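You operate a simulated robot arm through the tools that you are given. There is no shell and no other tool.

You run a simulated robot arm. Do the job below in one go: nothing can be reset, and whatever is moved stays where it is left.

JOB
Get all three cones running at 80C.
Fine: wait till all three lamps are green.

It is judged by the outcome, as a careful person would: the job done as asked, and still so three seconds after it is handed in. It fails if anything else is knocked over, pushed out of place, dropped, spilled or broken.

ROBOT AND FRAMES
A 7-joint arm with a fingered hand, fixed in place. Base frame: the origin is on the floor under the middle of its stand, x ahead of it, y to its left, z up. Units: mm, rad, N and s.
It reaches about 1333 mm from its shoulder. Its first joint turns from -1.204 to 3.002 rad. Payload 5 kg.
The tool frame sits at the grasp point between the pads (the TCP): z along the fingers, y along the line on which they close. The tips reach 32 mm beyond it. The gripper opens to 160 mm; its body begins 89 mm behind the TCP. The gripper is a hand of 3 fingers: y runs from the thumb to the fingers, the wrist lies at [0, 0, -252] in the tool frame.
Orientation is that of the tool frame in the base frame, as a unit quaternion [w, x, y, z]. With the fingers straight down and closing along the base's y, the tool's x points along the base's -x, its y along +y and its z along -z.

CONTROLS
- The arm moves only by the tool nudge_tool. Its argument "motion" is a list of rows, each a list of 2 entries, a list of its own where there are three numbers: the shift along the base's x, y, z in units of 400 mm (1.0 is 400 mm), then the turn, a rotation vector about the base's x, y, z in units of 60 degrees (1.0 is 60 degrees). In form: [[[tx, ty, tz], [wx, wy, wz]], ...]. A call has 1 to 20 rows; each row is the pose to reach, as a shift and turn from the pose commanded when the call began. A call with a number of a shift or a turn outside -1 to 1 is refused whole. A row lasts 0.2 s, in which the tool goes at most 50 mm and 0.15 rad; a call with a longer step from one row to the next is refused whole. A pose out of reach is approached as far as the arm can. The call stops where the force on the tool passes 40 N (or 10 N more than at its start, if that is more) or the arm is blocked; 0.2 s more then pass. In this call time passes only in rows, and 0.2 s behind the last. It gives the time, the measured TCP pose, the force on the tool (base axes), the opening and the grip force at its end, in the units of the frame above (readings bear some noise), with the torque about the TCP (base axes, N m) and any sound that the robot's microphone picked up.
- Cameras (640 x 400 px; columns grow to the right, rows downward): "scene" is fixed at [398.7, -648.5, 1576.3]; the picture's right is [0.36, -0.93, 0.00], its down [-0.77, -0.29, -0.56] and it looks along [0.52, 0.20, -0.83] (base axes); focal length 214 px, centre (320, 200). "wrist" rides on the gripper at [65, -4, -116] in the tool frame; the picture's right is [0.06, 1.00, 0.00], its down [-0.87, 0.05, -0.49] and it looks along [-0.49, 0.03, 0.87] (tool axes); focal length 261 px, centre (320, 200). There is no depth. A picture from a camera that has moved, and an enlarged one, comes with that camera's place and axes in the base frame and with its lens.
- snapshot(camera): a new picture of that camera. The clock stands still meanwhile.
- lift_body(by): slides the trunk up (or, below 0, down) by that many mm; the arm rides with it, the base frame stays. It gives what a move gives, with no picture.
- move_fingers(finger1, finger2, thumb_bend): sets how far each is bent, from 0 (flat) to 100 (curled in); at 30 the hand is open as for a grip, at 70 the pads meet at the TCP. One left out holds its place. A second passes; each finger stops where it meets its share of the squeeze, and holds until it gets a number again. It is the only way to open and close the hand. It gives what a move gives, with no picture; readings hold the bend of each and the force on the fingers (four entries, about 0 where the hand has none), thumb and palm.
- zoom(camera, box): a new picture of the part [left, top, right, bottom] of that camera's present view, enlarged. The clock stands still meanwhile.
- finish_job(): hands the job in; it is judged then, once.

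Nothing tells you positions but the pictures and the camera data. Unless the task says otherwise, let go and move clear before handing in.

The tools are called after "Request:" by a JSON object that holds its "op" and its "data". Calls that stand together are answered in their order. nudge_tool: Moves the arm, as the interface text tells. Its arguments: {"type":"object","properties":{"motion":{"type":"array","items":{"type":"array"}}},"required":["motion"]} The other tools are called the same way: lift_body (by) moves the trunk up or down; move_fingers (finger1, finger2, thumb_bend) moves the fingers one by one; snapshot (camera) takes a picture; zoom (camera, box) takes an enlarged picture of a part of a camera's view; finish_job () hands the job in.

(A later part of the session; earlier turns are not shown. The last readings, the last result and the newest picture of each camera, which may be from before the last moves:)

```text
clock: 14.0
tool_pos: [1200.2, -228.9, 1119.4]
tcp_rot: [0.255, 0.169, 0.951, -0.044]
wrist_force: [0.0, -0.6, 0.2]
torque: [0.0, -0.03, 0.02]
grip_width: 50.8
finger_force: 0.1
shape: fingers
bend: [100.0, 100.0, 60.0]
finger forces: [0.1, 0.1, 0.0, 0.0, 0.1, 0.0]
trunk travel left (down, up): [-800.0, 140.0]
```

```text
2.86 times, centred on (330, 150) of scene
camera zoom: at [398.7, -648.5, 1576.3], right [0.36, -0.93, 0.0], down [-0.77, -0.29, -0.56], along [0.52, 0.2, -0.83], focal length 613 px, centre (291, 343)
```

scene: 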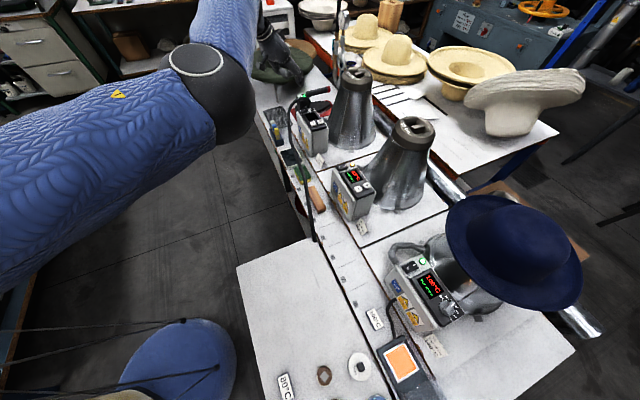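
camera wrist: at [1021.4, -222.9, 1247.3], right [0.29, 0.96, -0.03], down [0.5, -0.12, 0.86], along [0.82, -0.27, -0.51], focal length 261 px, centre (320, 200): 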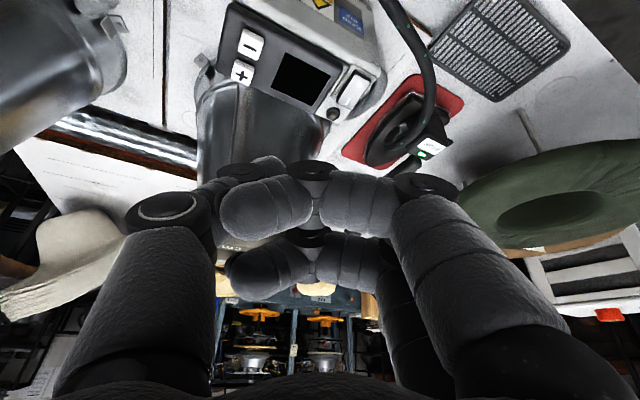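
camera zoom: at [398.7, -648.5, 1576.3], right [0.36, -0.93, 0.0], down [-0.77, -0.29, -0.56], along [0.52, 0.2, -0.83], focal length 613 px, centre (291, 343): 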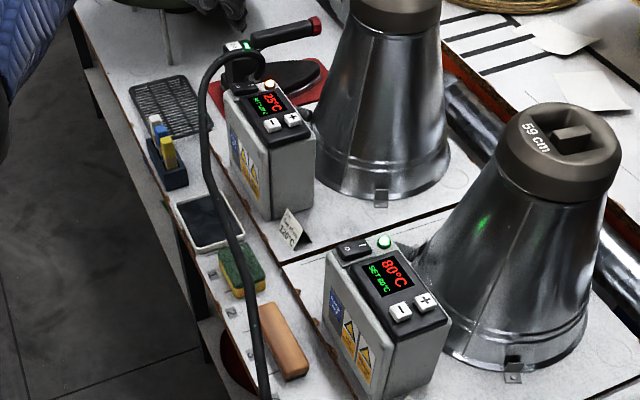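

The far box stays on at SET 120°C and is heating, and the middle box has already reached 80°C with a green lamp. Next I'll hover over the far "-" key at about (1135,-339).

Request:
{"op": "nudge_tool", "data": {"motion": [[[-0.06, -0.07, -0.02], [0, 0, 0]], [[-0.12, -0.14, -0.05], [0, 0, 0]], [[-0.1705, -0.2008, -0.1075], [0, 0, 0]]]}}

Request:
{"op": "zoom", "data": {"camera": "wrist", "box": [200, 90, 360, 190]}}

Request:
{"op": "zoom", "data": {"camera": "scene", "box": [286, 90, 334, 120]}}

```text
clock: 14.8
tool_pos: [1132.2, -308.7, 1075.3]
tcp_rot: [0.255, 0.168, 0.951, -0.044]
wrist_force: [0.7, 1.0, 1.0]
torque: [-0.01, 0.02, -0.02]
grip_width: 50.7
finger_force: 0.0
shape: fingers
bend: [100.0, 100.0, 60.0]
finger forces: [0.0, 0.0, 0.0, 0.1, 0.1, 0.0]
trunk travel left (down, up): [-800.0, 140.0]
```

```text
4.00 times, centred on (280, 140) of wrist
camera zoom: at [1023.9, -271.7, 1143.5], right [0.29, 0.96, -0.03], down [0.49, -0.12, 0.86], along [0.82, -0.26, -0.51], focal length 1043 px, centre (480, 440)
```

zoom: 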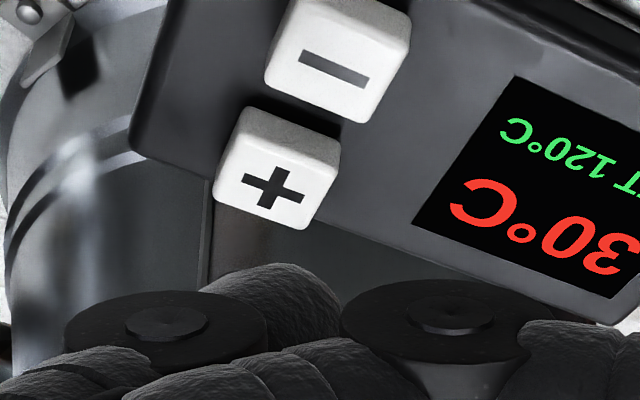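

```text
13.33 times, centred on (310, 105) of scene
camera zoom: at [398.7, -648.5, 1576.3], right [0.36, -0.93, 0.0], down [-0.77, -0.29, -0.56], along [0.52, 0.2, -0.83], focal length 2860 px, centre (453, 1467)
```

zoom: 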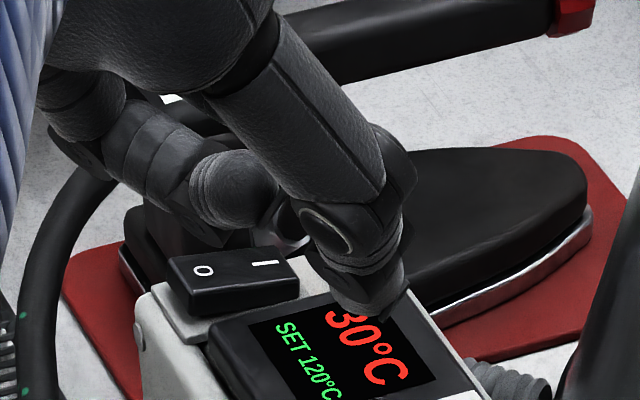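

The "-" key measures at about (1138,-338), so I'll shift about 4 mm and lower the tip to about 12 mm above it for a check.

Request:
{"op": "nudge_tool", "data": {"motion": [[[0.009, 0.005, -0.05], [0, 0, 0]], [[0.009, 0.005, -0.09], [0, 0, 0]]]}}

Request:
{"op": "zoom", "data": {"camera": "wrist", "box": [200, 90, 360, 190]}}

Request:
{"op": "zoom", "data": {"camera": "scene", "box": [290, 100, 338, 130]}}

```text
clock: 15.4
tool_pos: [1137.2, -305.9, 1038.9]
tcp_rot: [0.255, 0.168, 0.951, -0.044]
wrist_force: [0.2, 0.1, -0.5]
torque: [-0.02, -0.01, 0.01]
grip_width: 50.7
finger_force: 0.0
shape: fingers
bend: [100.0, 100.0, 60.0]
finger forces: [0.0, 0.0, 0.1, 0.0, 0.1, 0.1]
trunk travel left (down, up): [-800.0, 140.0]
```

```text
4.00 times, centred on (280, 140) of wrist
camera zoom: at [1028.1, -268.8, 1107.3], right [0.29, 0.96, -0.03], down [0.49, -0.12, 0.86], along [0.82, -0.27, -0.51], focal length 1043 px, centre (480, 440)
```

zoom: 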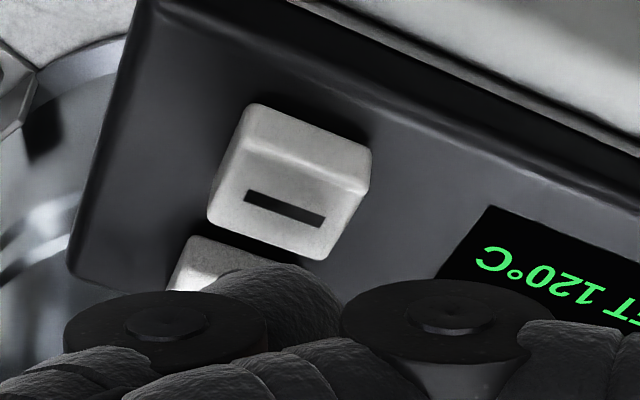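

```text
13.33 times, centred on (314, 115) of scene
camera zoom: at [398.7, -648.5, 1576.3], right [0.36, -0.93, 0.0], down [-0.77, -0.29, -0.56], along [0.52, 0.2, -0.83], focal length 2860 px, centre (400, 1333)
```

zoom: 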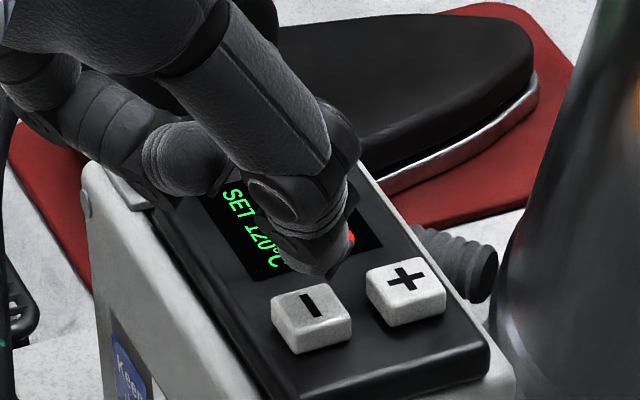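

The tip is well aligned over "-" in both views. I'll do one short press and release, then read the display.

Request:
{"op": "nudge_tool", "data": {"motion": [[[0, 0, -0.02], [0, 0, 0]], [[0, 0, -0.028], [0, 0, 0]], [[0, 0, -0.034], [0, 0, 0]], [[0, 0, -0.039], [0, 0, 0]], [[0, 0, -0.015], [0, 0, 0]], [[0, 0, 0.05], [0, 0, 0]]]}}

Request:
{"op": "zoom", "data": {"camera": "wrist", "box": [200, 60, 440, 210]}}

Request:
{"op": "zoom", "data": {"camera": "scene", "box": [286, 90, 350, 130]}}

```text
clock: 16.8
tool_pos: [1136.9, -305.1, 1060.7]
tcp_rot: [0.254, 0.168, 0.951, -0.045]
wrist_force: [-0.5, 0.5, -1.0]
torque: [0.02, -0.02, 0.0]
grip_width: 50.8
finger_force: 0.1
shape: fingers
bend: [100.0, 100.0, 60.0]
finger forces: [0.0, 0.1, 0.0, 0.0, 0.0, 0.0]
trunk travel left (down, up): [-800.0, 140.0]
heard: click
```

```text
2.67 times, centred on (320, 135) of wrist
camera zoom: at [1027.7, -267.5, 1128.0], right [0.29, 0.96, -0.03], down [0.49, -0.12, 0.86], along [0.82, -0.27, -0.51], focal length 695 px, centre (320, 373)
```

zoom: 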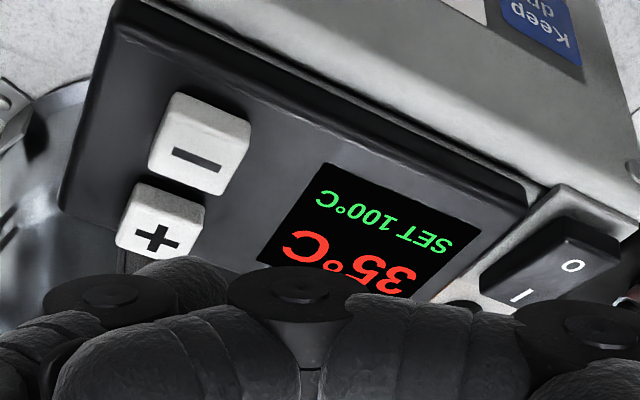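

```text
10.00 times, centred on (318, 110) of scene
camera zoom: at [398.7, -648.5, 1576.3], right [0.36, -0.93, 0.0], down [-0.77, -0.29, -0.56], along [0.52, 0.2, -0.83], focal length 2145 px, centre (340, 1100)
```

zoom: 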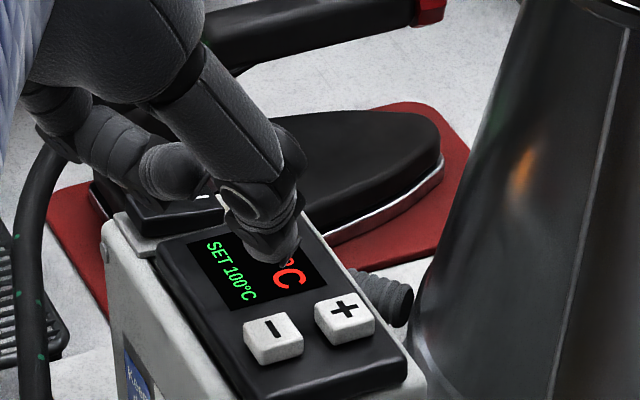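

One press took it to SET 100°C. I'll repeat the same press once more.

Request:
{"op": "nudge_tool", "data": {"motion": [[[0, 0, -0.05], [0, 0, 0]], [[0, 0, -0.07], [0, 0, 0]], [[0, 0, -0.078], [0, 0, 0]], [[0, 0, -0.084], [0, 0, 0]], [[0, 0, -0.089], [0, 0, 0]], [[0, 0, -0.065], [0, 0, 0]], [[0, 0, 0.0], [0, 0, 0]], [[0, 0, 0.1], [0, 0, 0]]]}}

Request:
{"op": "zoom", "data": {"camera": "wrist", "box": [200, 60, 440, 210]}}

Request:
{"op": "zoom", "data": {"camera": "scene", "box": [280, 85, 384, 215]}}

```text
clock: 18.6
tool_pos: [1136.1, -304.5, 1099.5]
tcp_rot: [0.255, 0.166, 0.951, -0.045]
wrist_force: [-0.2, -0.3, 0.6]
torque: [-0.05, -0.03, 0.05]
grip_width: 50.8
finger_force: 0.1
shape: fingers
bend: [100.0, 100.0, 60.0]
finger forces: [0.0, 0.0, 0.1, 0.0, 0.0, 0.0]
trunk travel left (down, up): [-800.0, 140.0]
heard: click
```

```text
2.67 times, centred on (320, 135) of wrist
camera zoom: at [1026.9, -268.1, 1167.9], right [0.29, 0.96, -0.03], down [0.49, -0.12, 0.86], along [0.82, -0.27, -0.51], focal length 695 px, centre (320, 373)
```

zoom: 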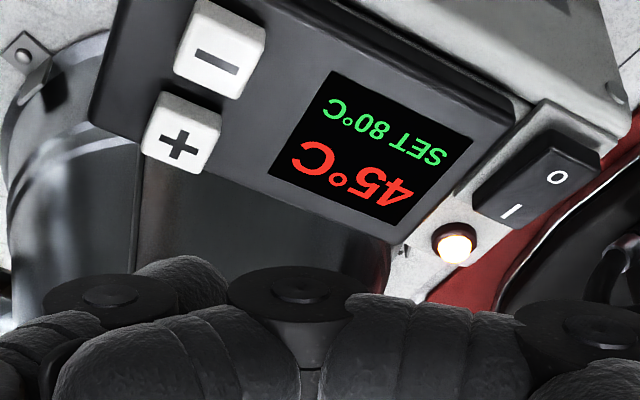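

```text
3.08 times, centred on (332, 150) of scene
camera zoom: at [398.7, -648.5, 1576.3], right [0.36, -0.93, 0.0], down [-0.77, -0.29, -0.56], along [0.52, 0.2, -0.83], focal length 660 px, centre (283, 354)
```

zoom: 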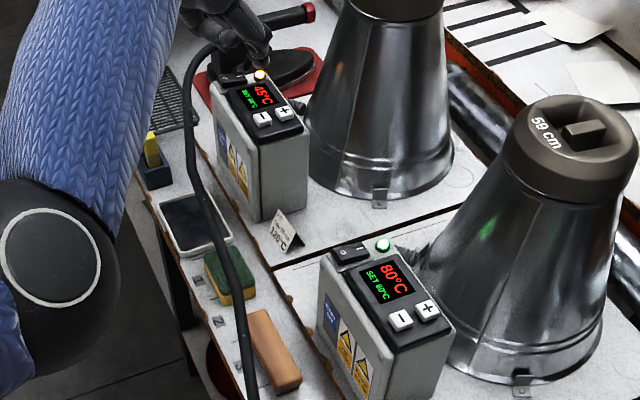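

The far box is now at SET 80°C and heating. Next is the near box, so I'll look closely at its dial and the clearance to the hat brim.

Request:
{"op": "zoom", "data": {"camera": "scene", "box": [426, 284, 474, 324]}}

Request:
{"op": "zoom", "data": {"camera": "scene", "box": [380, 180, 620, 340]}}

```text
10.00 times, centred on (450, 304) of scene
camera zoom: at [398.7, -648.5, 1576.3], right [0.36, -0.93, 0.0], down [-0.77, -0.29, -0.56], along [0.52, 0.2, -0.83], focal length 2145 px, centre (-980, -840)
```

zoom: 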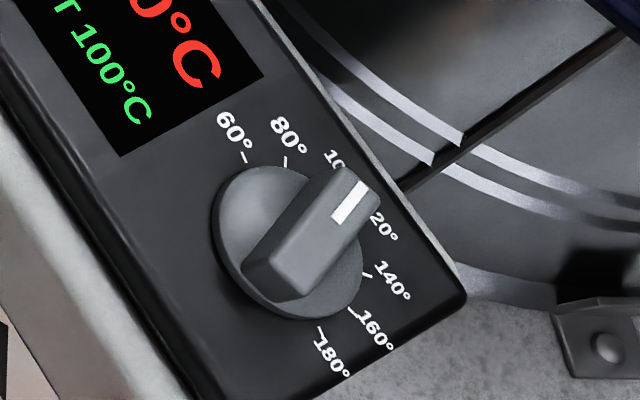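

```text
2.50 times, centred on (500, 260) of scene
camera zoom: at [398.7, -648.5, 1576.3], right [0.36, -0.93, 0.0], down [-0.77, -0.29, -0.56], along [0.52, 0.2, -0.83], focal length 536 px, centre (-130, 50)
```

zoom: 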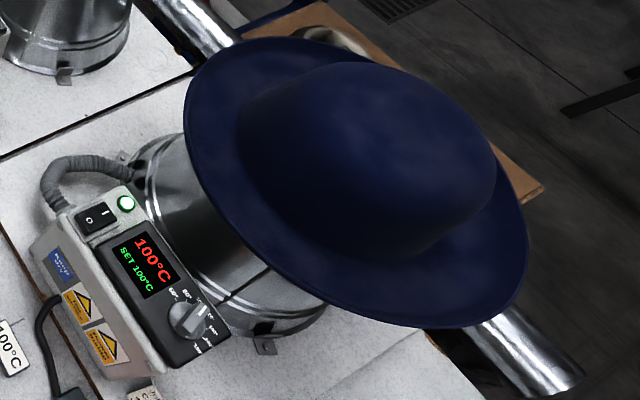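

The dial's ticks are 30° apart, with the pointer at 100° and 80° one step counterclockwise seen from above. The knob centre is about (581,-911), and the hat brim is about 60 mm away, so I'll push the pointer with the thumb from the clockwise side. First I'll pull back to a safe waypoint.

Request:
{"op": "nudge_tool", "data": {"motion": [[[-0.02, -0.01, 0.1], [0.009, 0.0142, -0.0416]], [[-0.1, -0.05, 0.18], [0.0181, 0.0284, -0.0832]], [[-0.19, -0.1, 0.23], [0.0271, 0.0425, -0.1248]], [[-0.28, -0.145, 0.26], [0.0362, 0.0567, -0.1664]], [[-0.37, -0.19, 0.285], [0.0452, 0.0709, -0.208]], [[-0.46, -0.24, 0.3], [0.0542, 0.0851, -0.2495]], [[-0.56, -0.29, 0.31], [0.0633, 0.0993, -0.2911]], [[-0.66, -0.34, 0.32], [0.0723, 0.1134, -0.3327]], [[-0.755, -0.39, 0.325], [0.0814, 0.1276, -0.3743]], [[-0.8425, -0.4375, 0.3275], [0.0904, 0.1418, -0.4159]]]}}

Request:
{"op": "snapshot", "data": {"camera": "scene"}}

Request:
{"op": "snapshot", "data": {"camera": "wrist"}}

```text
clock: 20.8
tool_pos: [799.5, -479.7, 1233.7]
tcp_rot: [0.161, 0.378, 0.909, -0.066]
wrist_force: [0.0, -0.6, 1.4]
torque: [0.02, -0.02, 0.01]
grip_width: 50.8
finger_force: 0.1
shape: fingers
bend: [100.0, 100.0, 60.0]
finger forces: [0.0, 0.0, 0.0, 0.1, 0.0, 0.0]
trunk travel left (down, up): [-800.0, 140.0]
```

```text
taken
```

scene: 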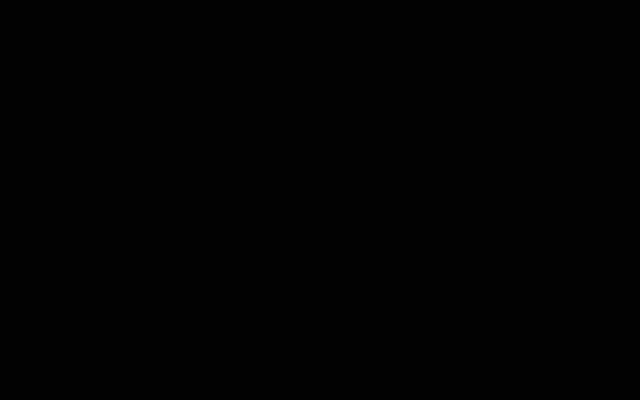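

```text
taken
camera wrist: at [724.6, -410.0, 1319.2], right [0.66, 0.75, -0.02], down [0.5, -0.42, 0.76], along [0.56, -0.51, -0.65], focal length 261 px, centre (320, 200)
```

wrist: 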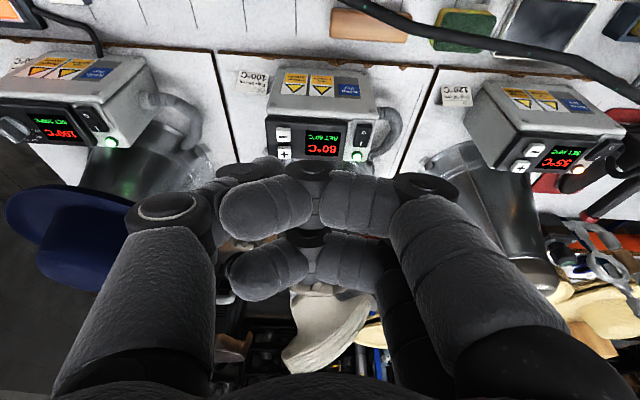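

The elbow is right at the scene camera, so that view is black for now, but the arm is well clear. Moving along the bench toward the near box at a safe height, keeping to the robot side of the hat.

Request:
{"op": "nudge_tool", "data": {"motion": [[[-0.056, -0.0925, -0.01], [0, 0, 0]], [[-0.1125, -0.185, -0.03], [0, 0, 0]], [[-0.169, -0.2775, -0.05], [0, 0, 0]], [[-0.225, -0.37, -0.07], [0, 0, 0]], [[-0.281, -0.4625, -0.09], [0, 0, 0]], [[-0.3375, -0.555, -0.11], [0, 0, 0]], [[-0.394, -0.6475, -0.13], [0, 0, 0]], [[-0.45, -0.74, -0.15], [0, 0, 0]], [[-0.506, -0.8325, -0.18], [0, 0, 0]], [[-0.5625, -0.925, -0.2], [0, 0, 0]]]}}

Request:
{"op": "snapshot", "data": {"camera": "wrist"}}

Request:
{"op": "snapshot", "data": {"camera": "scene"}}

```text
clock: 23.0
tool_pos: [619.1, -854.5, 1146.4]
tcp_rot: [0.16, 0.377, 0.91, -0.066]
wrist_force: [0.7, 0.1, -0.3]
torque: [0.02, 0.0, 0.02]
grip_width: 50.8
finger_force: 0.0
shape: fingers
bend: [100.0, 100.0, 60.0]
finger forces: [0.0, 0.0, 0.0, 0.0, 0.0, 0.1]
out of reach, approached as far as the arm can: row 8, 9, 10
trunk travel left (down, up): [-800.0, 140.0]
```

```text
taken
camera wrist: at [544.6, -784.2, 1233.3], right [0.66, 0.75, -0.02], down [0.5, -0.42, 0.76], along [0.56, -0.51, -0.65], focal length 261 px, centre (320, 200)
```

wrist: 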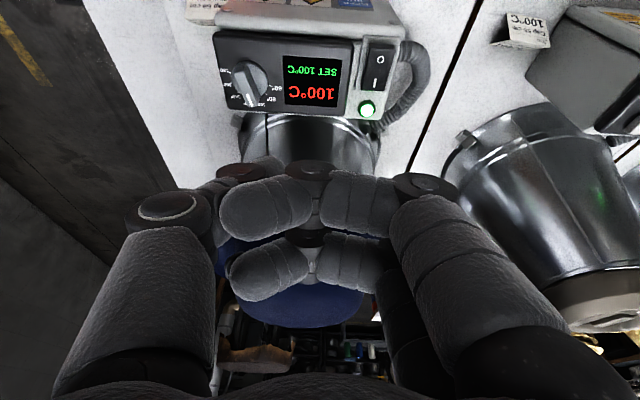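

```text
taken
```

scene: 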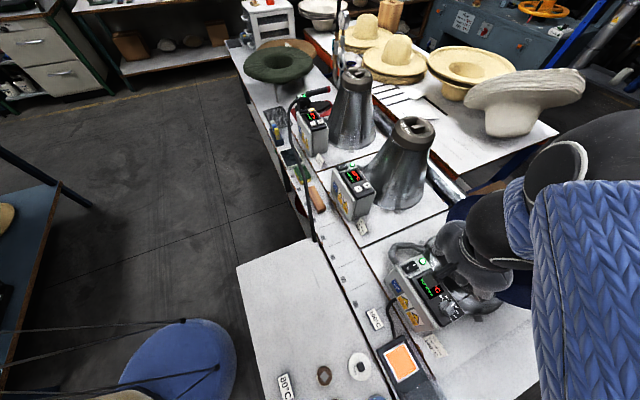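

At this tilt the arm hit its limit and stopped at (619,-854). Holding the hand more upright moves the wrist outward and should extend the reach while still clearing the hat. I'll reduce the tilt from 20° to 5° in place.

Request:
{"op": "nudge_tool", "data": {"motion": [[[0, 0, 0.02], [0.059, 0.059, 0]], [[0, 0, 0.035], [0.118, 0.118, 0]], [[0, 0, 0.05], [0.1768, 0.1768, 0]]]}}

Request:
{"op": "snapshot", "data": {"camera": "wrist"}}

Request:
{"op": "snapshot", "data": {"camera": "scene"}}

```text
clock: 23.8
tool_pos: [630.6, -859.7, 1153.8]
tcp_rot: [0.041, 0.383, 0.923, -0.014]
wrist_force: [-0.2, -0.6, -0.7]
torque: [0.13, -0.05, 0.01]
grip_width: 51.0
finger_force: 0.0
shape: fingers
bend: [100.0, 100.0, 60.0]
finger forces: [0.0, 0.0, 0.1, 0.0, 0.0, 0.0]
out of reach, approached as far as the arm can: row 1, 2, 3
trunk travel left (down, up): [-800.0, 140.0]
```

```text
taken
camera wrist: at [574.4, -808.7, 1263.0], right [0.66, 0.75, 0.0], down [0.62, -0.55, 0.56], along [0.42, -0.37, -0.83], focal length 261 px, centre (320, 200)
```

wrist: 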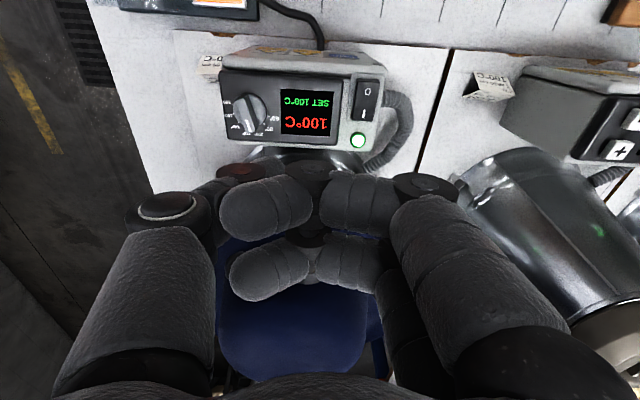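

```text
taken
```

scene: 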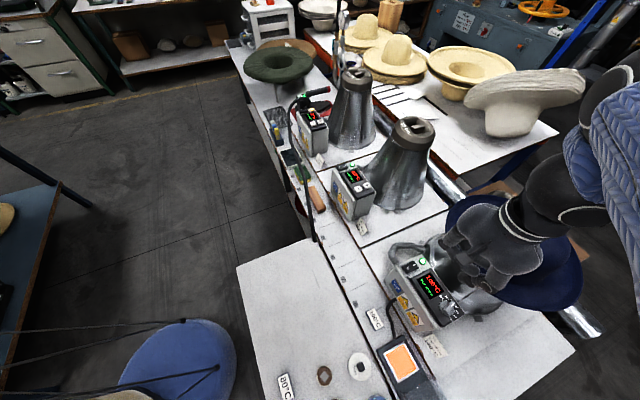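

The hand is now near upright, but the arm still reports a limit. I'll see how the arm is folded and where it is relative to the hat before choosing another approach.

Request:
{"op": "zoom", "data": {"camera": "scene", "box": [400, 0, 640, 350]}}

Request:
{"op": "zoom", "data": {"camera": "wrist", "box": [200, 60, 400, 185]}}

```text
1.14 times, centred on (520, 175) of scene
camera zoom: at [398.7, -648.5, 1576.3], right [0.36, -0.93, 0.0], down [-0.77, -0.29, -0.56], along [0.52, 0.2, -0.83], focal length 245 px, centre (91, 229)
```

zoom: 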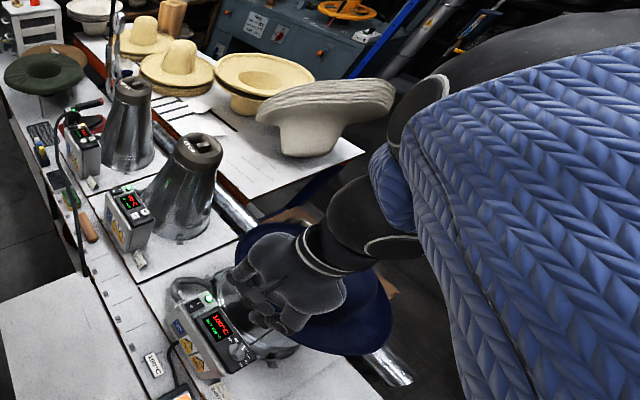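

```text
3.20 times, centred on (300, 122) of wrist
camera zoom: at [574.4, -808.7, 1263.0], right [0.66, 0.75, 0.0], down [0.62, -0.55, 0.56], along [0.42, -0.37, -0.83], focal length 834 px, centre (384, 448)
```

zoom: 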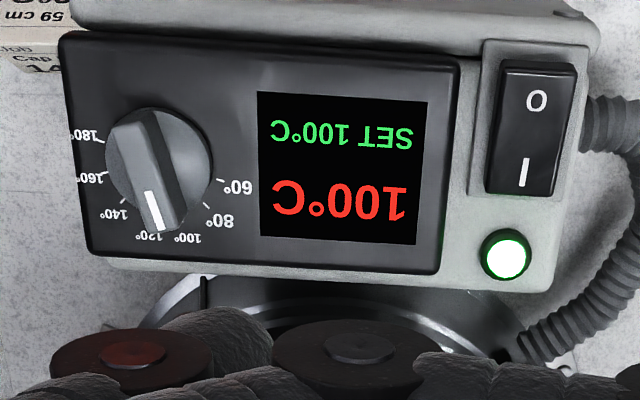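

The view confirms the knob centre at (582,-912), with the 80° mark in the +x direction from it. The forearm is high and clear of the hat. I'll send a null move to see which pose the controller considers commanded.

Request:
{"op": "nudge_tool", "data": {"motion": [[[0, 0, 0], [0, 0, 0]]]}}

```text
clock: 24.2
tool_pos: [631.2, -855.9, 1155.9]
tcp_rot: [0.041, 0.382, 0.923, -0.016]
wrist_force: [0.3, -0.3, -0.3]
torque: [0.03, 0.01, 0.0]
grip_width: 51.0
finger_force: 0.1
shape: fingers
bend: [100.0, 100.0, 60.0]
finger forces: [0.1, 0.1, 0.1, 0.1, 0.0, 0.1]
trunk travel left (down, up): [-800.0, 140.0]
```

The commanded pose is the one it actually reached. I'll probe toward the knob in small steps at this height to see how far the arm can go.

Request:
{"op": "nudge_tool", "data": {"motion": [[[-0.02, -0.04, 0], [0, 0, 0]], [[-0.05, -0.09, 0], [0, 0, 0]]]}}

```text
clock: 24.8
tool_pos: [620.4, -894.4, 1148.8]
tcp_rot: [0.041, 0.383, 0.923, -0.015]
wrist_force: [-0.3, 0.3, -0.4]
torque: [0.01, -0.02, 0.0]
grip_width: 50.9
finger_force: 0.0
shape: fingers
bend: [100.0, 100.0, 60.0]
finger forces: [0.1, 0.1, 0.0, 0.0, 0.0, 0.0]
out of reach, approached as far as the arm can: row 1, 2
trunk travel left (down, up): [-800.0, 140.0]
```

It got to (620,-894), which is just short. Leaning the top of the hand slightly toward the middle station moves the wrist back into the joint's range and leaves the thumb as the lowest point. I'll apply a 12° lean and move over the knob while staying high.

Request:
{"op": "nudge_tool", "data": {"motion": [[[0, 0, 0], [-0.047, 0.047, 0]], [[0, -0.01, -0.02], [-0.094, 0.094, 0]], [[-0.005, -0.025, -0.04], [-0.1414, 0.1414, 0]], [[-0.015, -0.0425, -0.075], [-0.1414, 0.1414, 0]]]}}

Request:
{"op": "snapshot", "data": {"camera": "wrist"}}

Request:
{"op": "zoom", "data": {"camera": "scene", "box": [390, 220, 550, 340]}}

```text
clock: 25.8
tool_pos: [616.3, -911.3, 1117.9]
tcp_rot: [0.0, 0.376, 0.92, -0.112]
wrist_force: [-0.4, -0.2, 0.6]
torque: [0.05, -0.06, 0.01]
grip_width: 50.7
finger_force: 0.0
shape: fingers
bend: [100.0, 100.0, 60.0]
finger forces: [0.1, 0.0, 0.0, 0.0, 0.0, 0.0]
out of reach, approached as far as the arm can: row 1, 2, 3, 4
trunk travel left (down, up): [-800.0, 140.0]
```

```text
taken
camera wrist: at [575.8, -843.5, 1225.6], right [0.65, 0.73, -0.21], down [0.7, -0.46, 0.54], along [0.3, -0.5, -0.81], focal length 261 px, centre (320, 200)
```

wrist: 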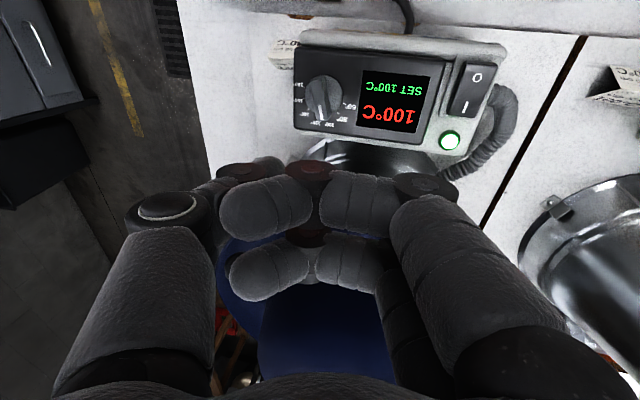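

```text
3.33 times, centred on (470, 280) of scene
camera zoom: at [398.7, -648.5, 1576.3], right [0.36, -0.93, 0.0], down [-0.77, -0.29, -0.56], along [0.52, 0.2, -0.83], focal length 715 px, centre (-180, -67)
```

zoom: 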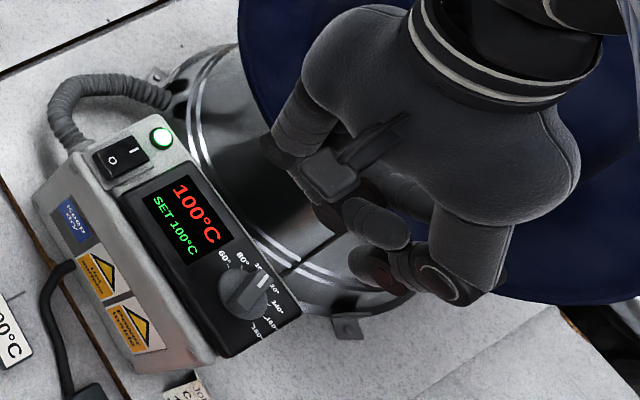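

The lean worked: the hand is nearly over the knob and clear of the hat. I'll lower it part of the way with a small correction, checking that the arm follows.

Request:
{"op": "nudge_tool", "data": {"motion": [[[-0.005, 0.0025, -0.04], [0, 0, 0]], [[-0.01, 0.005, -0.085], [0, 0, 0]], [[-0.01, 0.005, -0.125], [0, 0, 0]]]}}

Request:
{"op": "zoom", "data": {"camera": "wrist", "box": [200, 40, 440, 190]}}

Request:
{"op": "zoom", "data": {"camera": "scene", "box": [400, 240, 520, 330]}}

```text
clock: 26.6
tool_pos: [613.3, -907.9, 1066.1]
tcp_rot: [-0.001, 0.377, 0.919, -0.113]
wrist_force: [1.2, 0.4, 0.3]
torque: [-0.01, 0.06, 0.02]
grip_width: 50.9
finger_force: 0.0
shape: fingers
bend: [100.0, 100.0, 60.0]
finger forces: [0.1, 0.0, 0.0, 0.1, 0.0, 0.0]
trunk travel left (down, up): [-800.0, 140.0]
```

```text
2.67 times, centred on (320, 115) of wrist
camera zoom: at [573.9, -841.0, 1175.2], right [0.65, 0.73, -0.21], down [0.7, -0.46, 0.54], along [0.3, -0.5, -0.81], focal length 695 px, centre (320, 427)
```

zoom: 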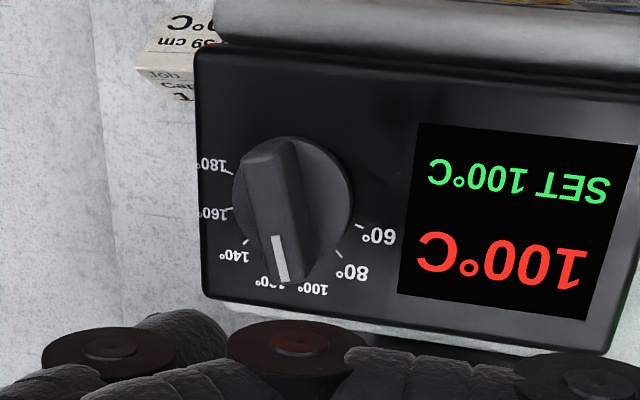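

```text
4.44 times, centred on (460, 285) of scene
camera zoom: at [398.7, -648.5, 1576.3], right [0.36, -0.93, 0.0], down [-0.77, -0.29, -0.56], along [0.52, 0.2, -0.83], focal length 953 px, centre (-302, -178)
```

zoom: 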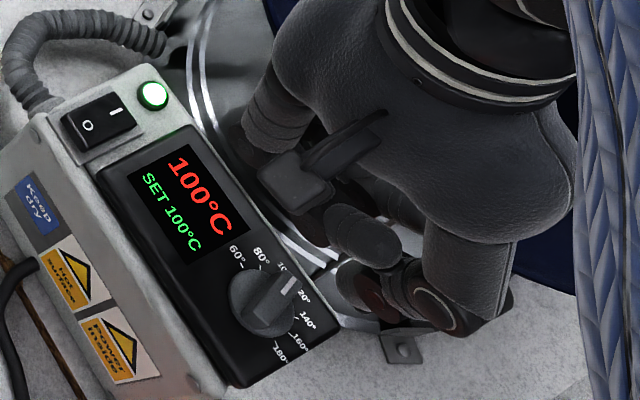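

Both views now show the dial clearly, with the knob centre at (583.5,-914) and the pointer at 100°. I'll zoom in to locate the thumb tip before lowering it beside the pointer.

Request:
{"op": "zoom", "data": {"camera": "scene", "box": [440, 280, 500, 320]}}

Request:
{"op": "zoom", "data": {"camera": "wrist", "box": [220, 110, 340, 185]}}

```text
10.00 times, centred on (470, 300) of scene
camera zoom: at [398.7, -648.5, 1576.3], right [0.36, -0.93, 0.0], down [-0.77, -0.29, -0.56], along [0.52, 0.2, -0.83], focal length 2145 px, centre (-1180, -800)
```

zoom: 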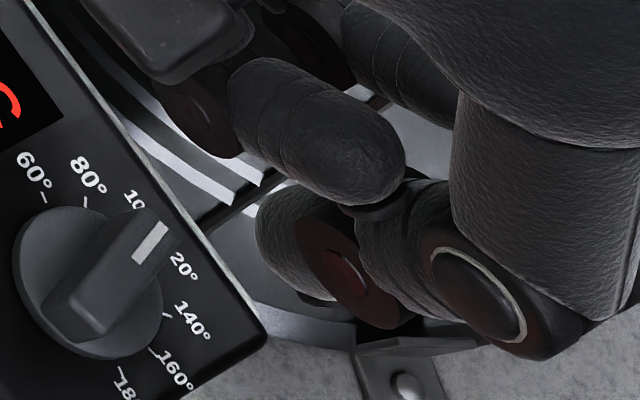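

```text
5.33 times, centred on (280, 148) of wrist
camera zoom: at [573.9, -841.0, 1175.2], right [0.65, 0.73, -0.21], down [0.7, -0.46, 0.54], along [0.3, -0.5, -0.81], focal length 1390 px, centre (533, 480)
```

zoom: 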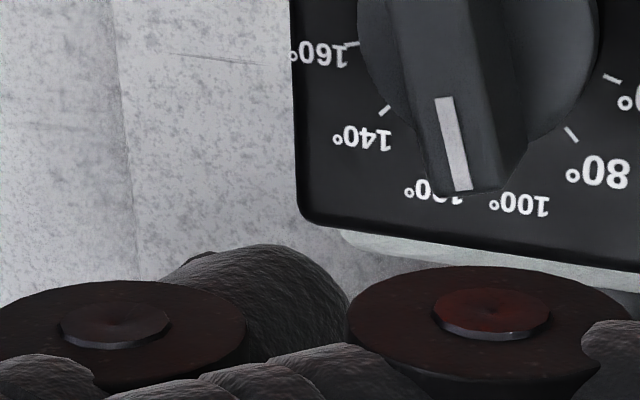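

The thumb tip is at about (591,-932,1044). I'll move it to the clockwise side of the pointer at about (585,-942), then lower it until the tip is alongside the knob bar just above the panel.

Request:
{"op": "nudge_tool", "data": {"motion": [[[-0.015, -0.025, 0], [0, 0, 0]], [[-0.015, -0.025, -0.03], [0, 0, 0]], [[-0.015, -0.025, -0.06], [0, 0, 0]], [[-0.015, -0.025, -0.075], [0, 0, 0]]]}}

Request:
{"op": "zoom", "data": {"camera": "wrist", "box": [200, 90, 360, 190]}}

Request:
{"op": "zoom", "data": {"camera": "scene", "box": [430, 280, 490, 320]}}

```text
clock: 27.6
tool_pos: [605.7, -919.2, 1038.4]
tcp_rot: [0.001, 0.377, 0.92, -0.113]
wrist_force: [0.0, -0.1, 0.0]
torque: [0.02, 0.03, 0.0]
grip_width: 51.0
finger_force: 0.1
shape: fingers
bend: [100.0, 100.0, 60.0]
finger forces: [0.0, 0.1, 0.0, 0.1, 0.0, 0.0]
trunk travel left (down, up): [-800.0, 140.0]
```

```text
4.00 times, centred on (280, 140) of wrist
camera zoom: at [566.8, -851.1, 1146.3], right [0.65, 0.73, -0.21], down [0.7, -0.46, 0.54], along [0.3, -0.5, -0.81], focal length 1043 px, centre (480, 440)
```

zoom: 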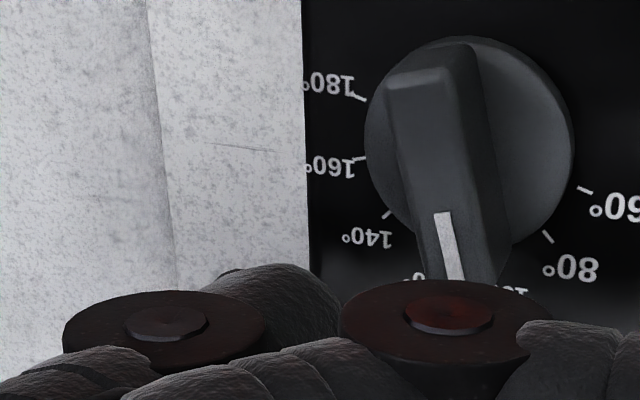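

```text
10.00 times, centred on (460, 300) of scene
camera zoom: at [398.7, -648.5, 1576.3], right [0.36, -0.93, 0.0], down [-0.77, -0.29, -0.56], along [0.52, 0.2, -0.83], focal length 2145 px, centre (-1080, -800)
```

zoom: 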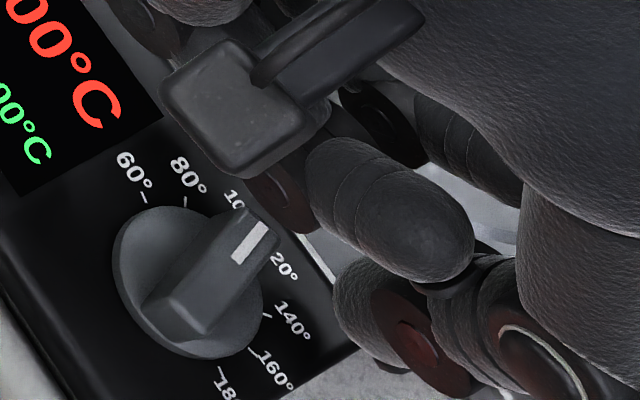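

The tip is on the clockwise side of the pointer, with a gap between them. I'll lower it the last 12 mm in fine steps.

Request:
{"op": "nudge_tool", "data": {"motion": [[[0, 0, -0.01], [0, 0, 0]], [[0, 0, -0.02], [0, 0, 0]], [[0, 0, -0.03], [0, 0, 0]]]}}

Request:
{"op": "zoom", "data": {"camera": "wrist", "box": [200, 90, 360, 190]}}

Request:
{"op": "zoom", "data": {"camera": "scene", "box": [430, 280, 490, 320]}}

```text
clock: 28.4
tool_pos: [606.0, -919.5, 1027.1]
tcp_rot: [0.001, 0.376, 0.92, -0.112]
wrist_force: [-0.9, -0.6, 0.1]
torque: [0.03, 0.03, -0.03]
grip_width: 51.0
finger_force: 0.0
shape: fingers
bend: [100.0, 100.0, 60.0]
finger forces: [0.0, 0.0, 0.0, 0.1, 0.0, 0.0]
trunk travel left (down, up): [-800.0, 140.0]
```

```text
4.00 times, centred on (280, 140) of wrist
camera zoom: at [567.1, -851.0, 1134.5], right [0.65, 0.73, -0.21], down [0.7, -0.46, 0.54], along [0.3, -0.5, -0.81], focal length 1043 px, centre (480, 440)
```

zoom: 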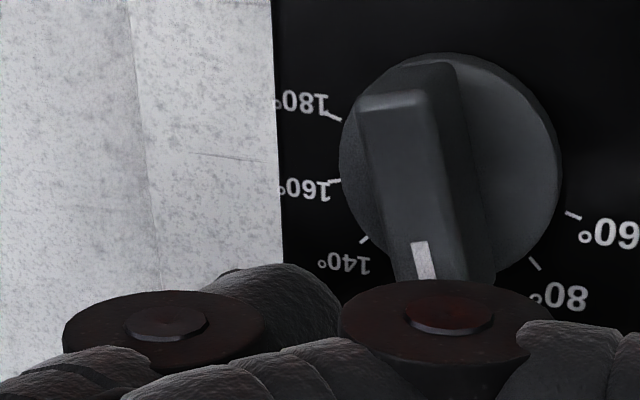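

```text
10.00 times, centred on (460, 300) of scene
camera zoom: at [398.7, -648.5, 1576.3], right [0.36, -0.93, 0.0], down [-0.77, -0.29, -0.56], along [0.52, 0.2, -0.83], focal length 2145 px, centre (-1080, -800)
```

zoom: 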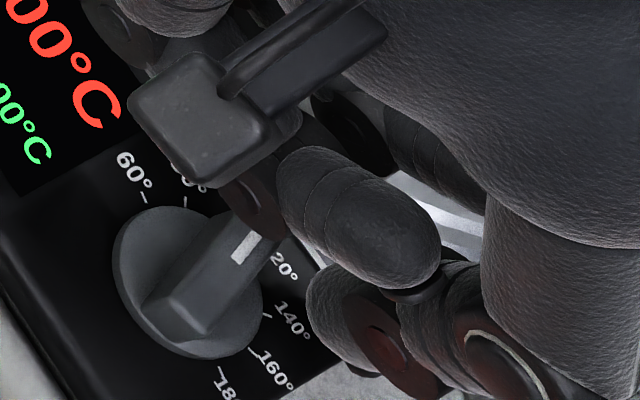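

The tip is beside the pointer with a gap of about 8 mm. I'll push it counterclockwise in small steps toward the 80° mark and read the setpoint.

Request:
{"op": "nudge_tool", "data": {"motion": [[[0.0054, 0.0045, 0], [0, 0, 0]], [[0.0109, 0.009, 0], [0, 0, 0]], [[0.0145, 0.012, 0], [0, 0, 0]], [[0.0181, 0.015, 0], [0, 0, 0]], [[0.0218, 0.018, 0], [0, 0, 0]]]}}

Request:
{"op": "zoom", "data": {"camera": "wrist", "box": [200, 60, 440, 210]}}

Request:
{"op": "zoom", "data": {"camera": "scene", "box": [420, 270, 484, 310]}}

```text
clock: 29.6
tool_pos: [614.7, -910.7, 1026.2]
tcp_rot: [0.0, 0.377, 0.919, -0.113]
wrist_force: [-1.7, -0.6, 0.3]
torque: [-0.02, 0.01, -0.01]
grip_width: 51.3
finger_force: 0.3
shape: fingers
bend: [100.0, 100.0, 60.0]
finger forces: [0.0, 0.0, 0.1, 0.0, 1.1, 0.0]
trunk travel left (down, up): [-800.0, 140.0]
```

```text
2.67 times, centred on (320, 135) of wrist
camera zoom: at [575.7, -843.4, 1134.4], right [0.65, 0.73, -0.21], down [0.7, -0.46, 0.54], along [0.3, -0.5, -0.81], focal length 695 px, centre (320, 373)
```

zoom: 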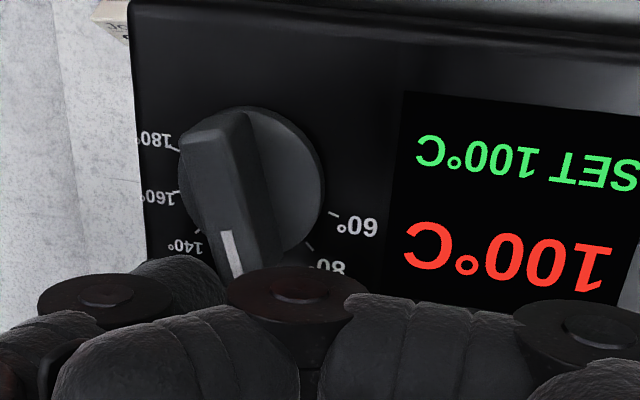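

```text
10.00 times, centred on (452, 290) of scene
camera zoom: at [398.7, -648.5, 1576.3], right [0.36, -0.93, 0.0], down [-0.77, -0.29, -0.56], along [0.52, 0.2, -0.83], focal length 2145 px, centre (-1000, -700)
```

zoom: 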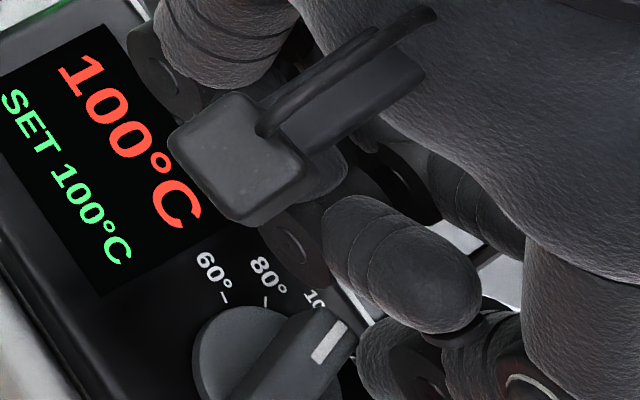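

The thumb has just touched the pointer (about 1 N) and the setpoint still reads 100. I'll keep pushing in small steps.

Request:
{"op": "nudge_tool", "data": {"motion": [[[0.0038, 0.0034, 0], [0, 0, 0]], [[0.0076, 0.0068, 0], [0, 0, 0]], [[0.0114, 0.0102, 0], [0, 0, 0]]]}}

Request:
{"op": "zoom", "data": {"camera": "wrist", "box": [200, 60, 440, 210]}}

Request:
{"op": "zoom", "data": {"camera": "scene", "box": [420, 275, 484, 315]}}

```text
clock: 30.4
tool_pos: [619.8, -906.6, 1026.2]
tcp_rot: [0.0, 0.376, 0.92, -0.113]
wrist_force: [-0.6, 0.6, 0.5]
torque: [0.01, 0.0, -0.02]
grip_width: 51.0
finger_force: 0.0
shape: fingers
bend: [100.0, 100.0, 60.0]
finger forces: [0.0, 0.1, 0.0, 0.1, 0.1, 0.0]
trunk travel left (down, up): [-800.0, 140.0]
```

```text
2.67 times, centred on (320, 135) of wrist
camera zoom: at [580.6, -839.2, 1134.6], right [0.65, 0.73, -0.21], down [0.7, -0.46, 0.54], along [0.3, -0.5, -0.81], focal length 695 px, centre (320, 373)
```

zoom: 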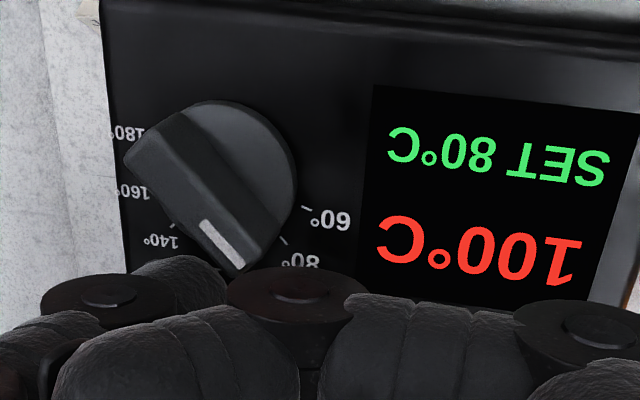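

```text
10.00 times, centred on (452, 295) of scene
camera zoom: at [398.7, -648.5, 1576.3], right [0.36, -0.93, 0.0], down [-0.77, -0.29, -0.56], along [0.52, 0.2, -0.83], focal length 2145 px, centre (-1000, -750)
```

zoom: 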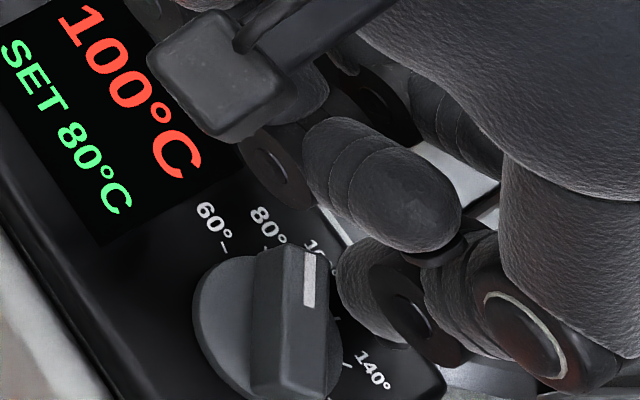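

The dial clicked into 80°C (SET 80°C) and the contact force is gone. I'll back the thumb off and lift straight up, clear of the knob and the hat.

Request:
{"op": "nudge_tool", "data": {"motion": [[[-0.01, -0.009, 0], [0, 0, 0]], [[-0.01, -0.009, 0.05], [0, 0, 0]], [[-0.01, -0.009, 0.15], [0, 0, 0]], [[-0.01, 0.0, 0.25], [0, 0, 0]], [[-0.01, 0.03, 0.35], [0, 0, 0]]]}}

Request:
{"op": "snapshot", "data": {"camera": "wrist"}}

Request:
{"op": "zoom", "data": {"camera": "scene", "box": [380, 230, 540, 330]}}

Request:
{"op": "zoom", "data": {"camera": "scene", "box": [280, 85, 384, 215]}}

```text
clock: 31.6
tool_pos: [641.7, -903.6, 1142.2]
tcp_rot: [0.001, 0.377, 0.919, -0.113]
wrist_force: [0.7, 0.5, 0.4]
torque: [-0.02, 0.03, 0.0]
grip_width: 50.8
finger_force: 0.0
shape: fingers
bend: [100.0, 100.0, 60.0]
finger forces: [0.0, 0.0, 0.0, 0.0, 0.0, 0.1]
out of reach, approached as far as the arm can: row 4, 5
trunk travel left (down, up): [-800.0, 140.0]
```

```text
taken
camera wrist: at [602.9, -835.7, 1250.4], right [0.65, 0.73, -0.21], down [0.7, -0.46, 0.54], along [0.3, -0.5, -0.81], focal length 261 px, centre (320, 200)
```

wrist: 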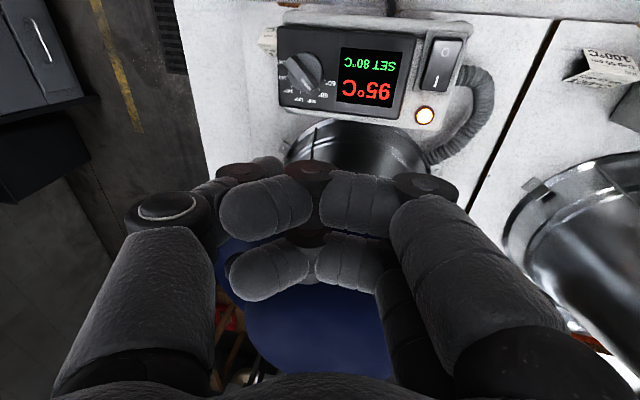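

```text
4.00 times, centred on (460, 280) of scene
camera zoom: at [398.7, -648.5, 1576.3], right [0.36, -0.93, 0.0], down [-0.77, -0.29, -0.56], along [0.52, 0.2, -0.83], focal length 858 px, centre (-240, -120)
```

zoom: 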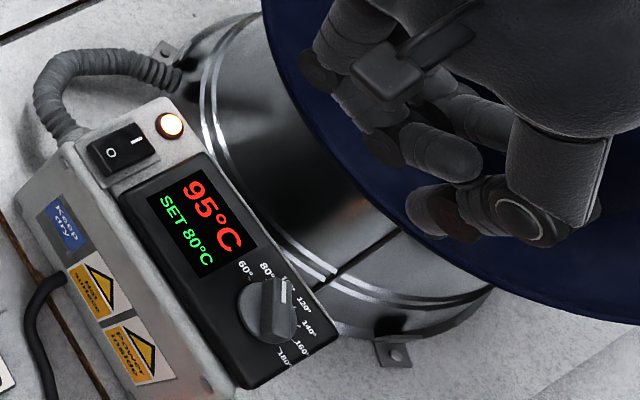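

```text
3.08 times, centred on (332, 150) of scene
camera zoom: at [398.7, -648.5, 1576.3], right [0.36, -0.93, 0.0], down [-0.77, -0.29, -0.56], along [0.52, 0.2, -0.83], focal length 660 px, centre (283, 354)
```

zoom: 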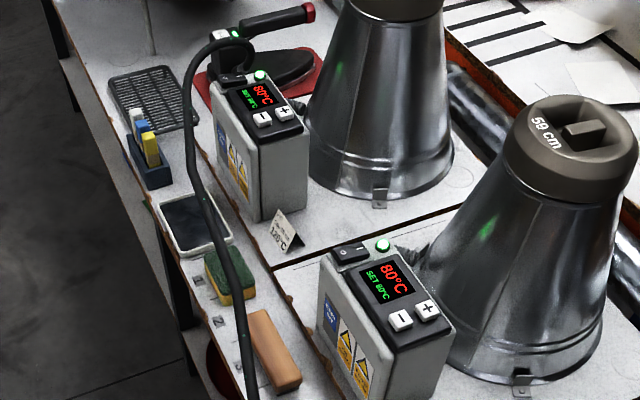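

The far and middle boxes both show 80°C with green lamps, and the near one is cooling through 95°C. I'll move the hand well clear of the hat and let the near cone settle.

Request:
{"op": "nudge_tool", "data": {"motion": [[[0.0, 0.08, 0.04], [0, 0, 0]], [[0.01, 0.16, 0.09], [0, 0, 0]], [[0.02, 0.24, 0.14], [0, 0, 0]], [[0.03, 0.32, 0.18], [0, 0, 0]], [[0.05, 0.4, 0.22], [0, 0, 0]], [[0.05, 0.4, 0.22], [0, 0, 0]], [[0.05, 0.4, 0.22], [0, 0, 0]], [[0.05, 0.4, 0.22], [0, 0, 0]], [[0.05, 0.4, 0.22], [0, 0, 0]], [[0.05, 0.4, 0.22], [0, 0, 0]], [[0.05, 0.4, 0.22], [0, 0, 0]], [[0.05, 0.4, 0.22], [0, 0, 0]], [[0.05, 0.4, 0.22], [0, 0, 0]], [[0.05, 0.4, 0.22], [0, 0, 0]], [[0.05, 0.4, 0.22], [0, 0, 0]], [[0.05, 0.4, 0.22], [0, 0, 0]], [[0.05, 0.4, 0.22], [0, 0, 0]], [[0.05, 0.4, 0.22], [0, 0, 0]], [[0.05, 0.4, 0.22], [0, 0, 0]], [[0.05, 0.4, 0.22], [0, 0, 0]]]}}

Request:
{"op": "snapshot", "data": {"camera": "scene"}}

Request:
{"op": "snapshot", "data": {"camera": "wrist"}}

```text
clock: 35.8
tool_pos: [705.4, -742.2, 1186.8]
tcp_rot: [0.001, 0.376, 0.92, -0.112]
wrist_force: [0.6, 0.0, 0.2]
torque: [0.0, 0.03, -0.02]
grip_width: 50.8
finger_force: 0.1
shape: fingers
bend: [100.0, 100.0, 60.0]
finger forces: [0.1, 0.1, 0.0, 0.0, 0.1, 0.0]
out of reach, approached as far as the arm can: row 1, 2, 3, 4, 5, 6, 7, 8, 9, 10, 11, 12, 13, 14, 15, 16, 17, 18, 19, 20
trunk travel left (down, up): [-800.0, 140.0]
```

```text
taken
```

scene: 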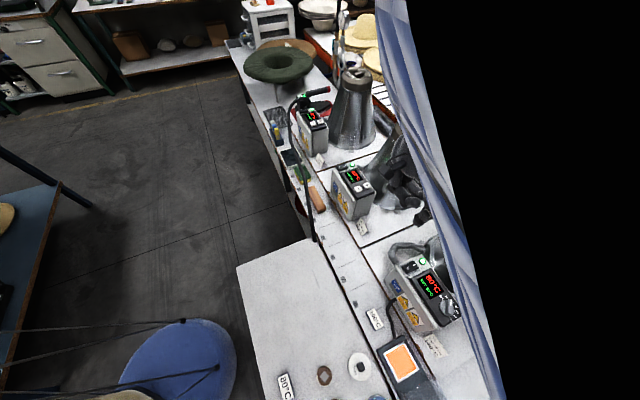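

```text
taken
camera wrist: at [665.0, -673.9, 1295.7], right [0.65, 0.73, -0.21], down [0.7, -0.46, 0.54], along [0.3, -0.5, -0.81], focal length 261 px, centre (320, 200)
```

wrist: 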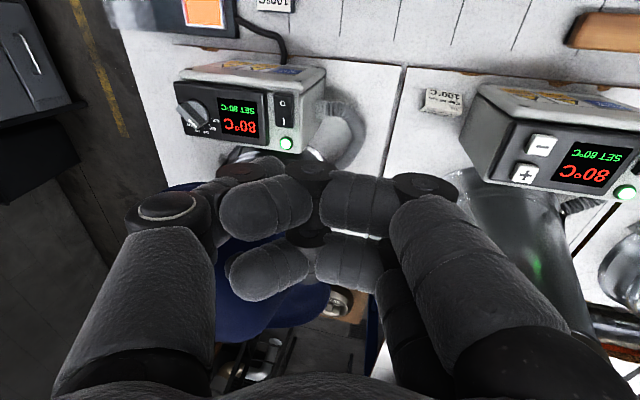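

All three look like 80°C with green lamps. I'll move the arm further back from the bench and do a final check of the lamps, the hat and everything around them.

Request:
{"op": "nudge_tool", "data": {"motion": [[[0.0, 0.1, 0.05], [0, 0, 0]], [[0.0, 0.2, 0.1], [0, 0, 0]], [[0.0, 0.3, 0.15], [0, 0, 0]], [[0.0, 0.4, 0.2], [0, 0, 0]], [[0.0, 0.5, 0.22], [0, 0, 0]], [[0.0, 0.6, 0.24], [0, 0, 0]], [[0.0, 0.7, 0.25], [0, 0, 0]], [[0.0, 0.8, 0.25], [0, 0, 0]], [[-0.05, 0.9, 0.25], [0, 0, 0]], [[-0.1, 1.0, 0.25], [0, 0, 0]]]}}

Request:
{"op": "snapshot", "data": {"camera": "scene"}}

Request:
{"op": "snapshot", "data": {"camera": "wrist"}}

```text
clock: 38.0
tool_pos: [663.5, -339.0, 1288.6]
tcp_rot: [0.0, 0.376, 0.92, -0.113]
wrist_force: [-0.2, 0.0, -0.3]
torque: [-0.05, 0.04, 0.01]
grip_width: 50.8
finger_force: 0.1
shape: fingers
bend: [100.0, 100.0, 60.0]
finger forces: [0.1, 0.0, 0.0, 0.2, 0.1, 0.0]
out of reach, approached as far as the arm can: row 1, 2, 3, 4
trunk travel left (down, up): [-800.0, 140.0]
```

```text
taken
```

scene: 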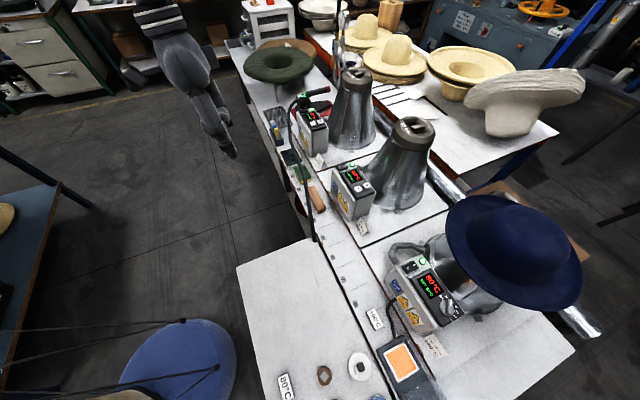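

```text
taken
camera wrist: at [623.9, -270.8, 1397.2], right [0.65, 0.73, -0.21], down [0.7, -0.46, 0.54], along [0.3, -0.5, -0.81], focal length 261 px, centre (320, 200)
```

wrist: 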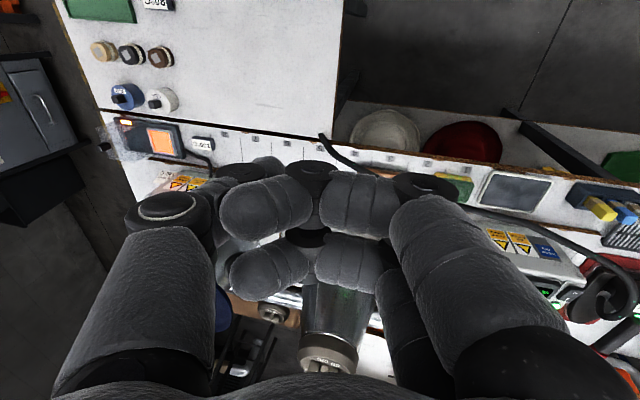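

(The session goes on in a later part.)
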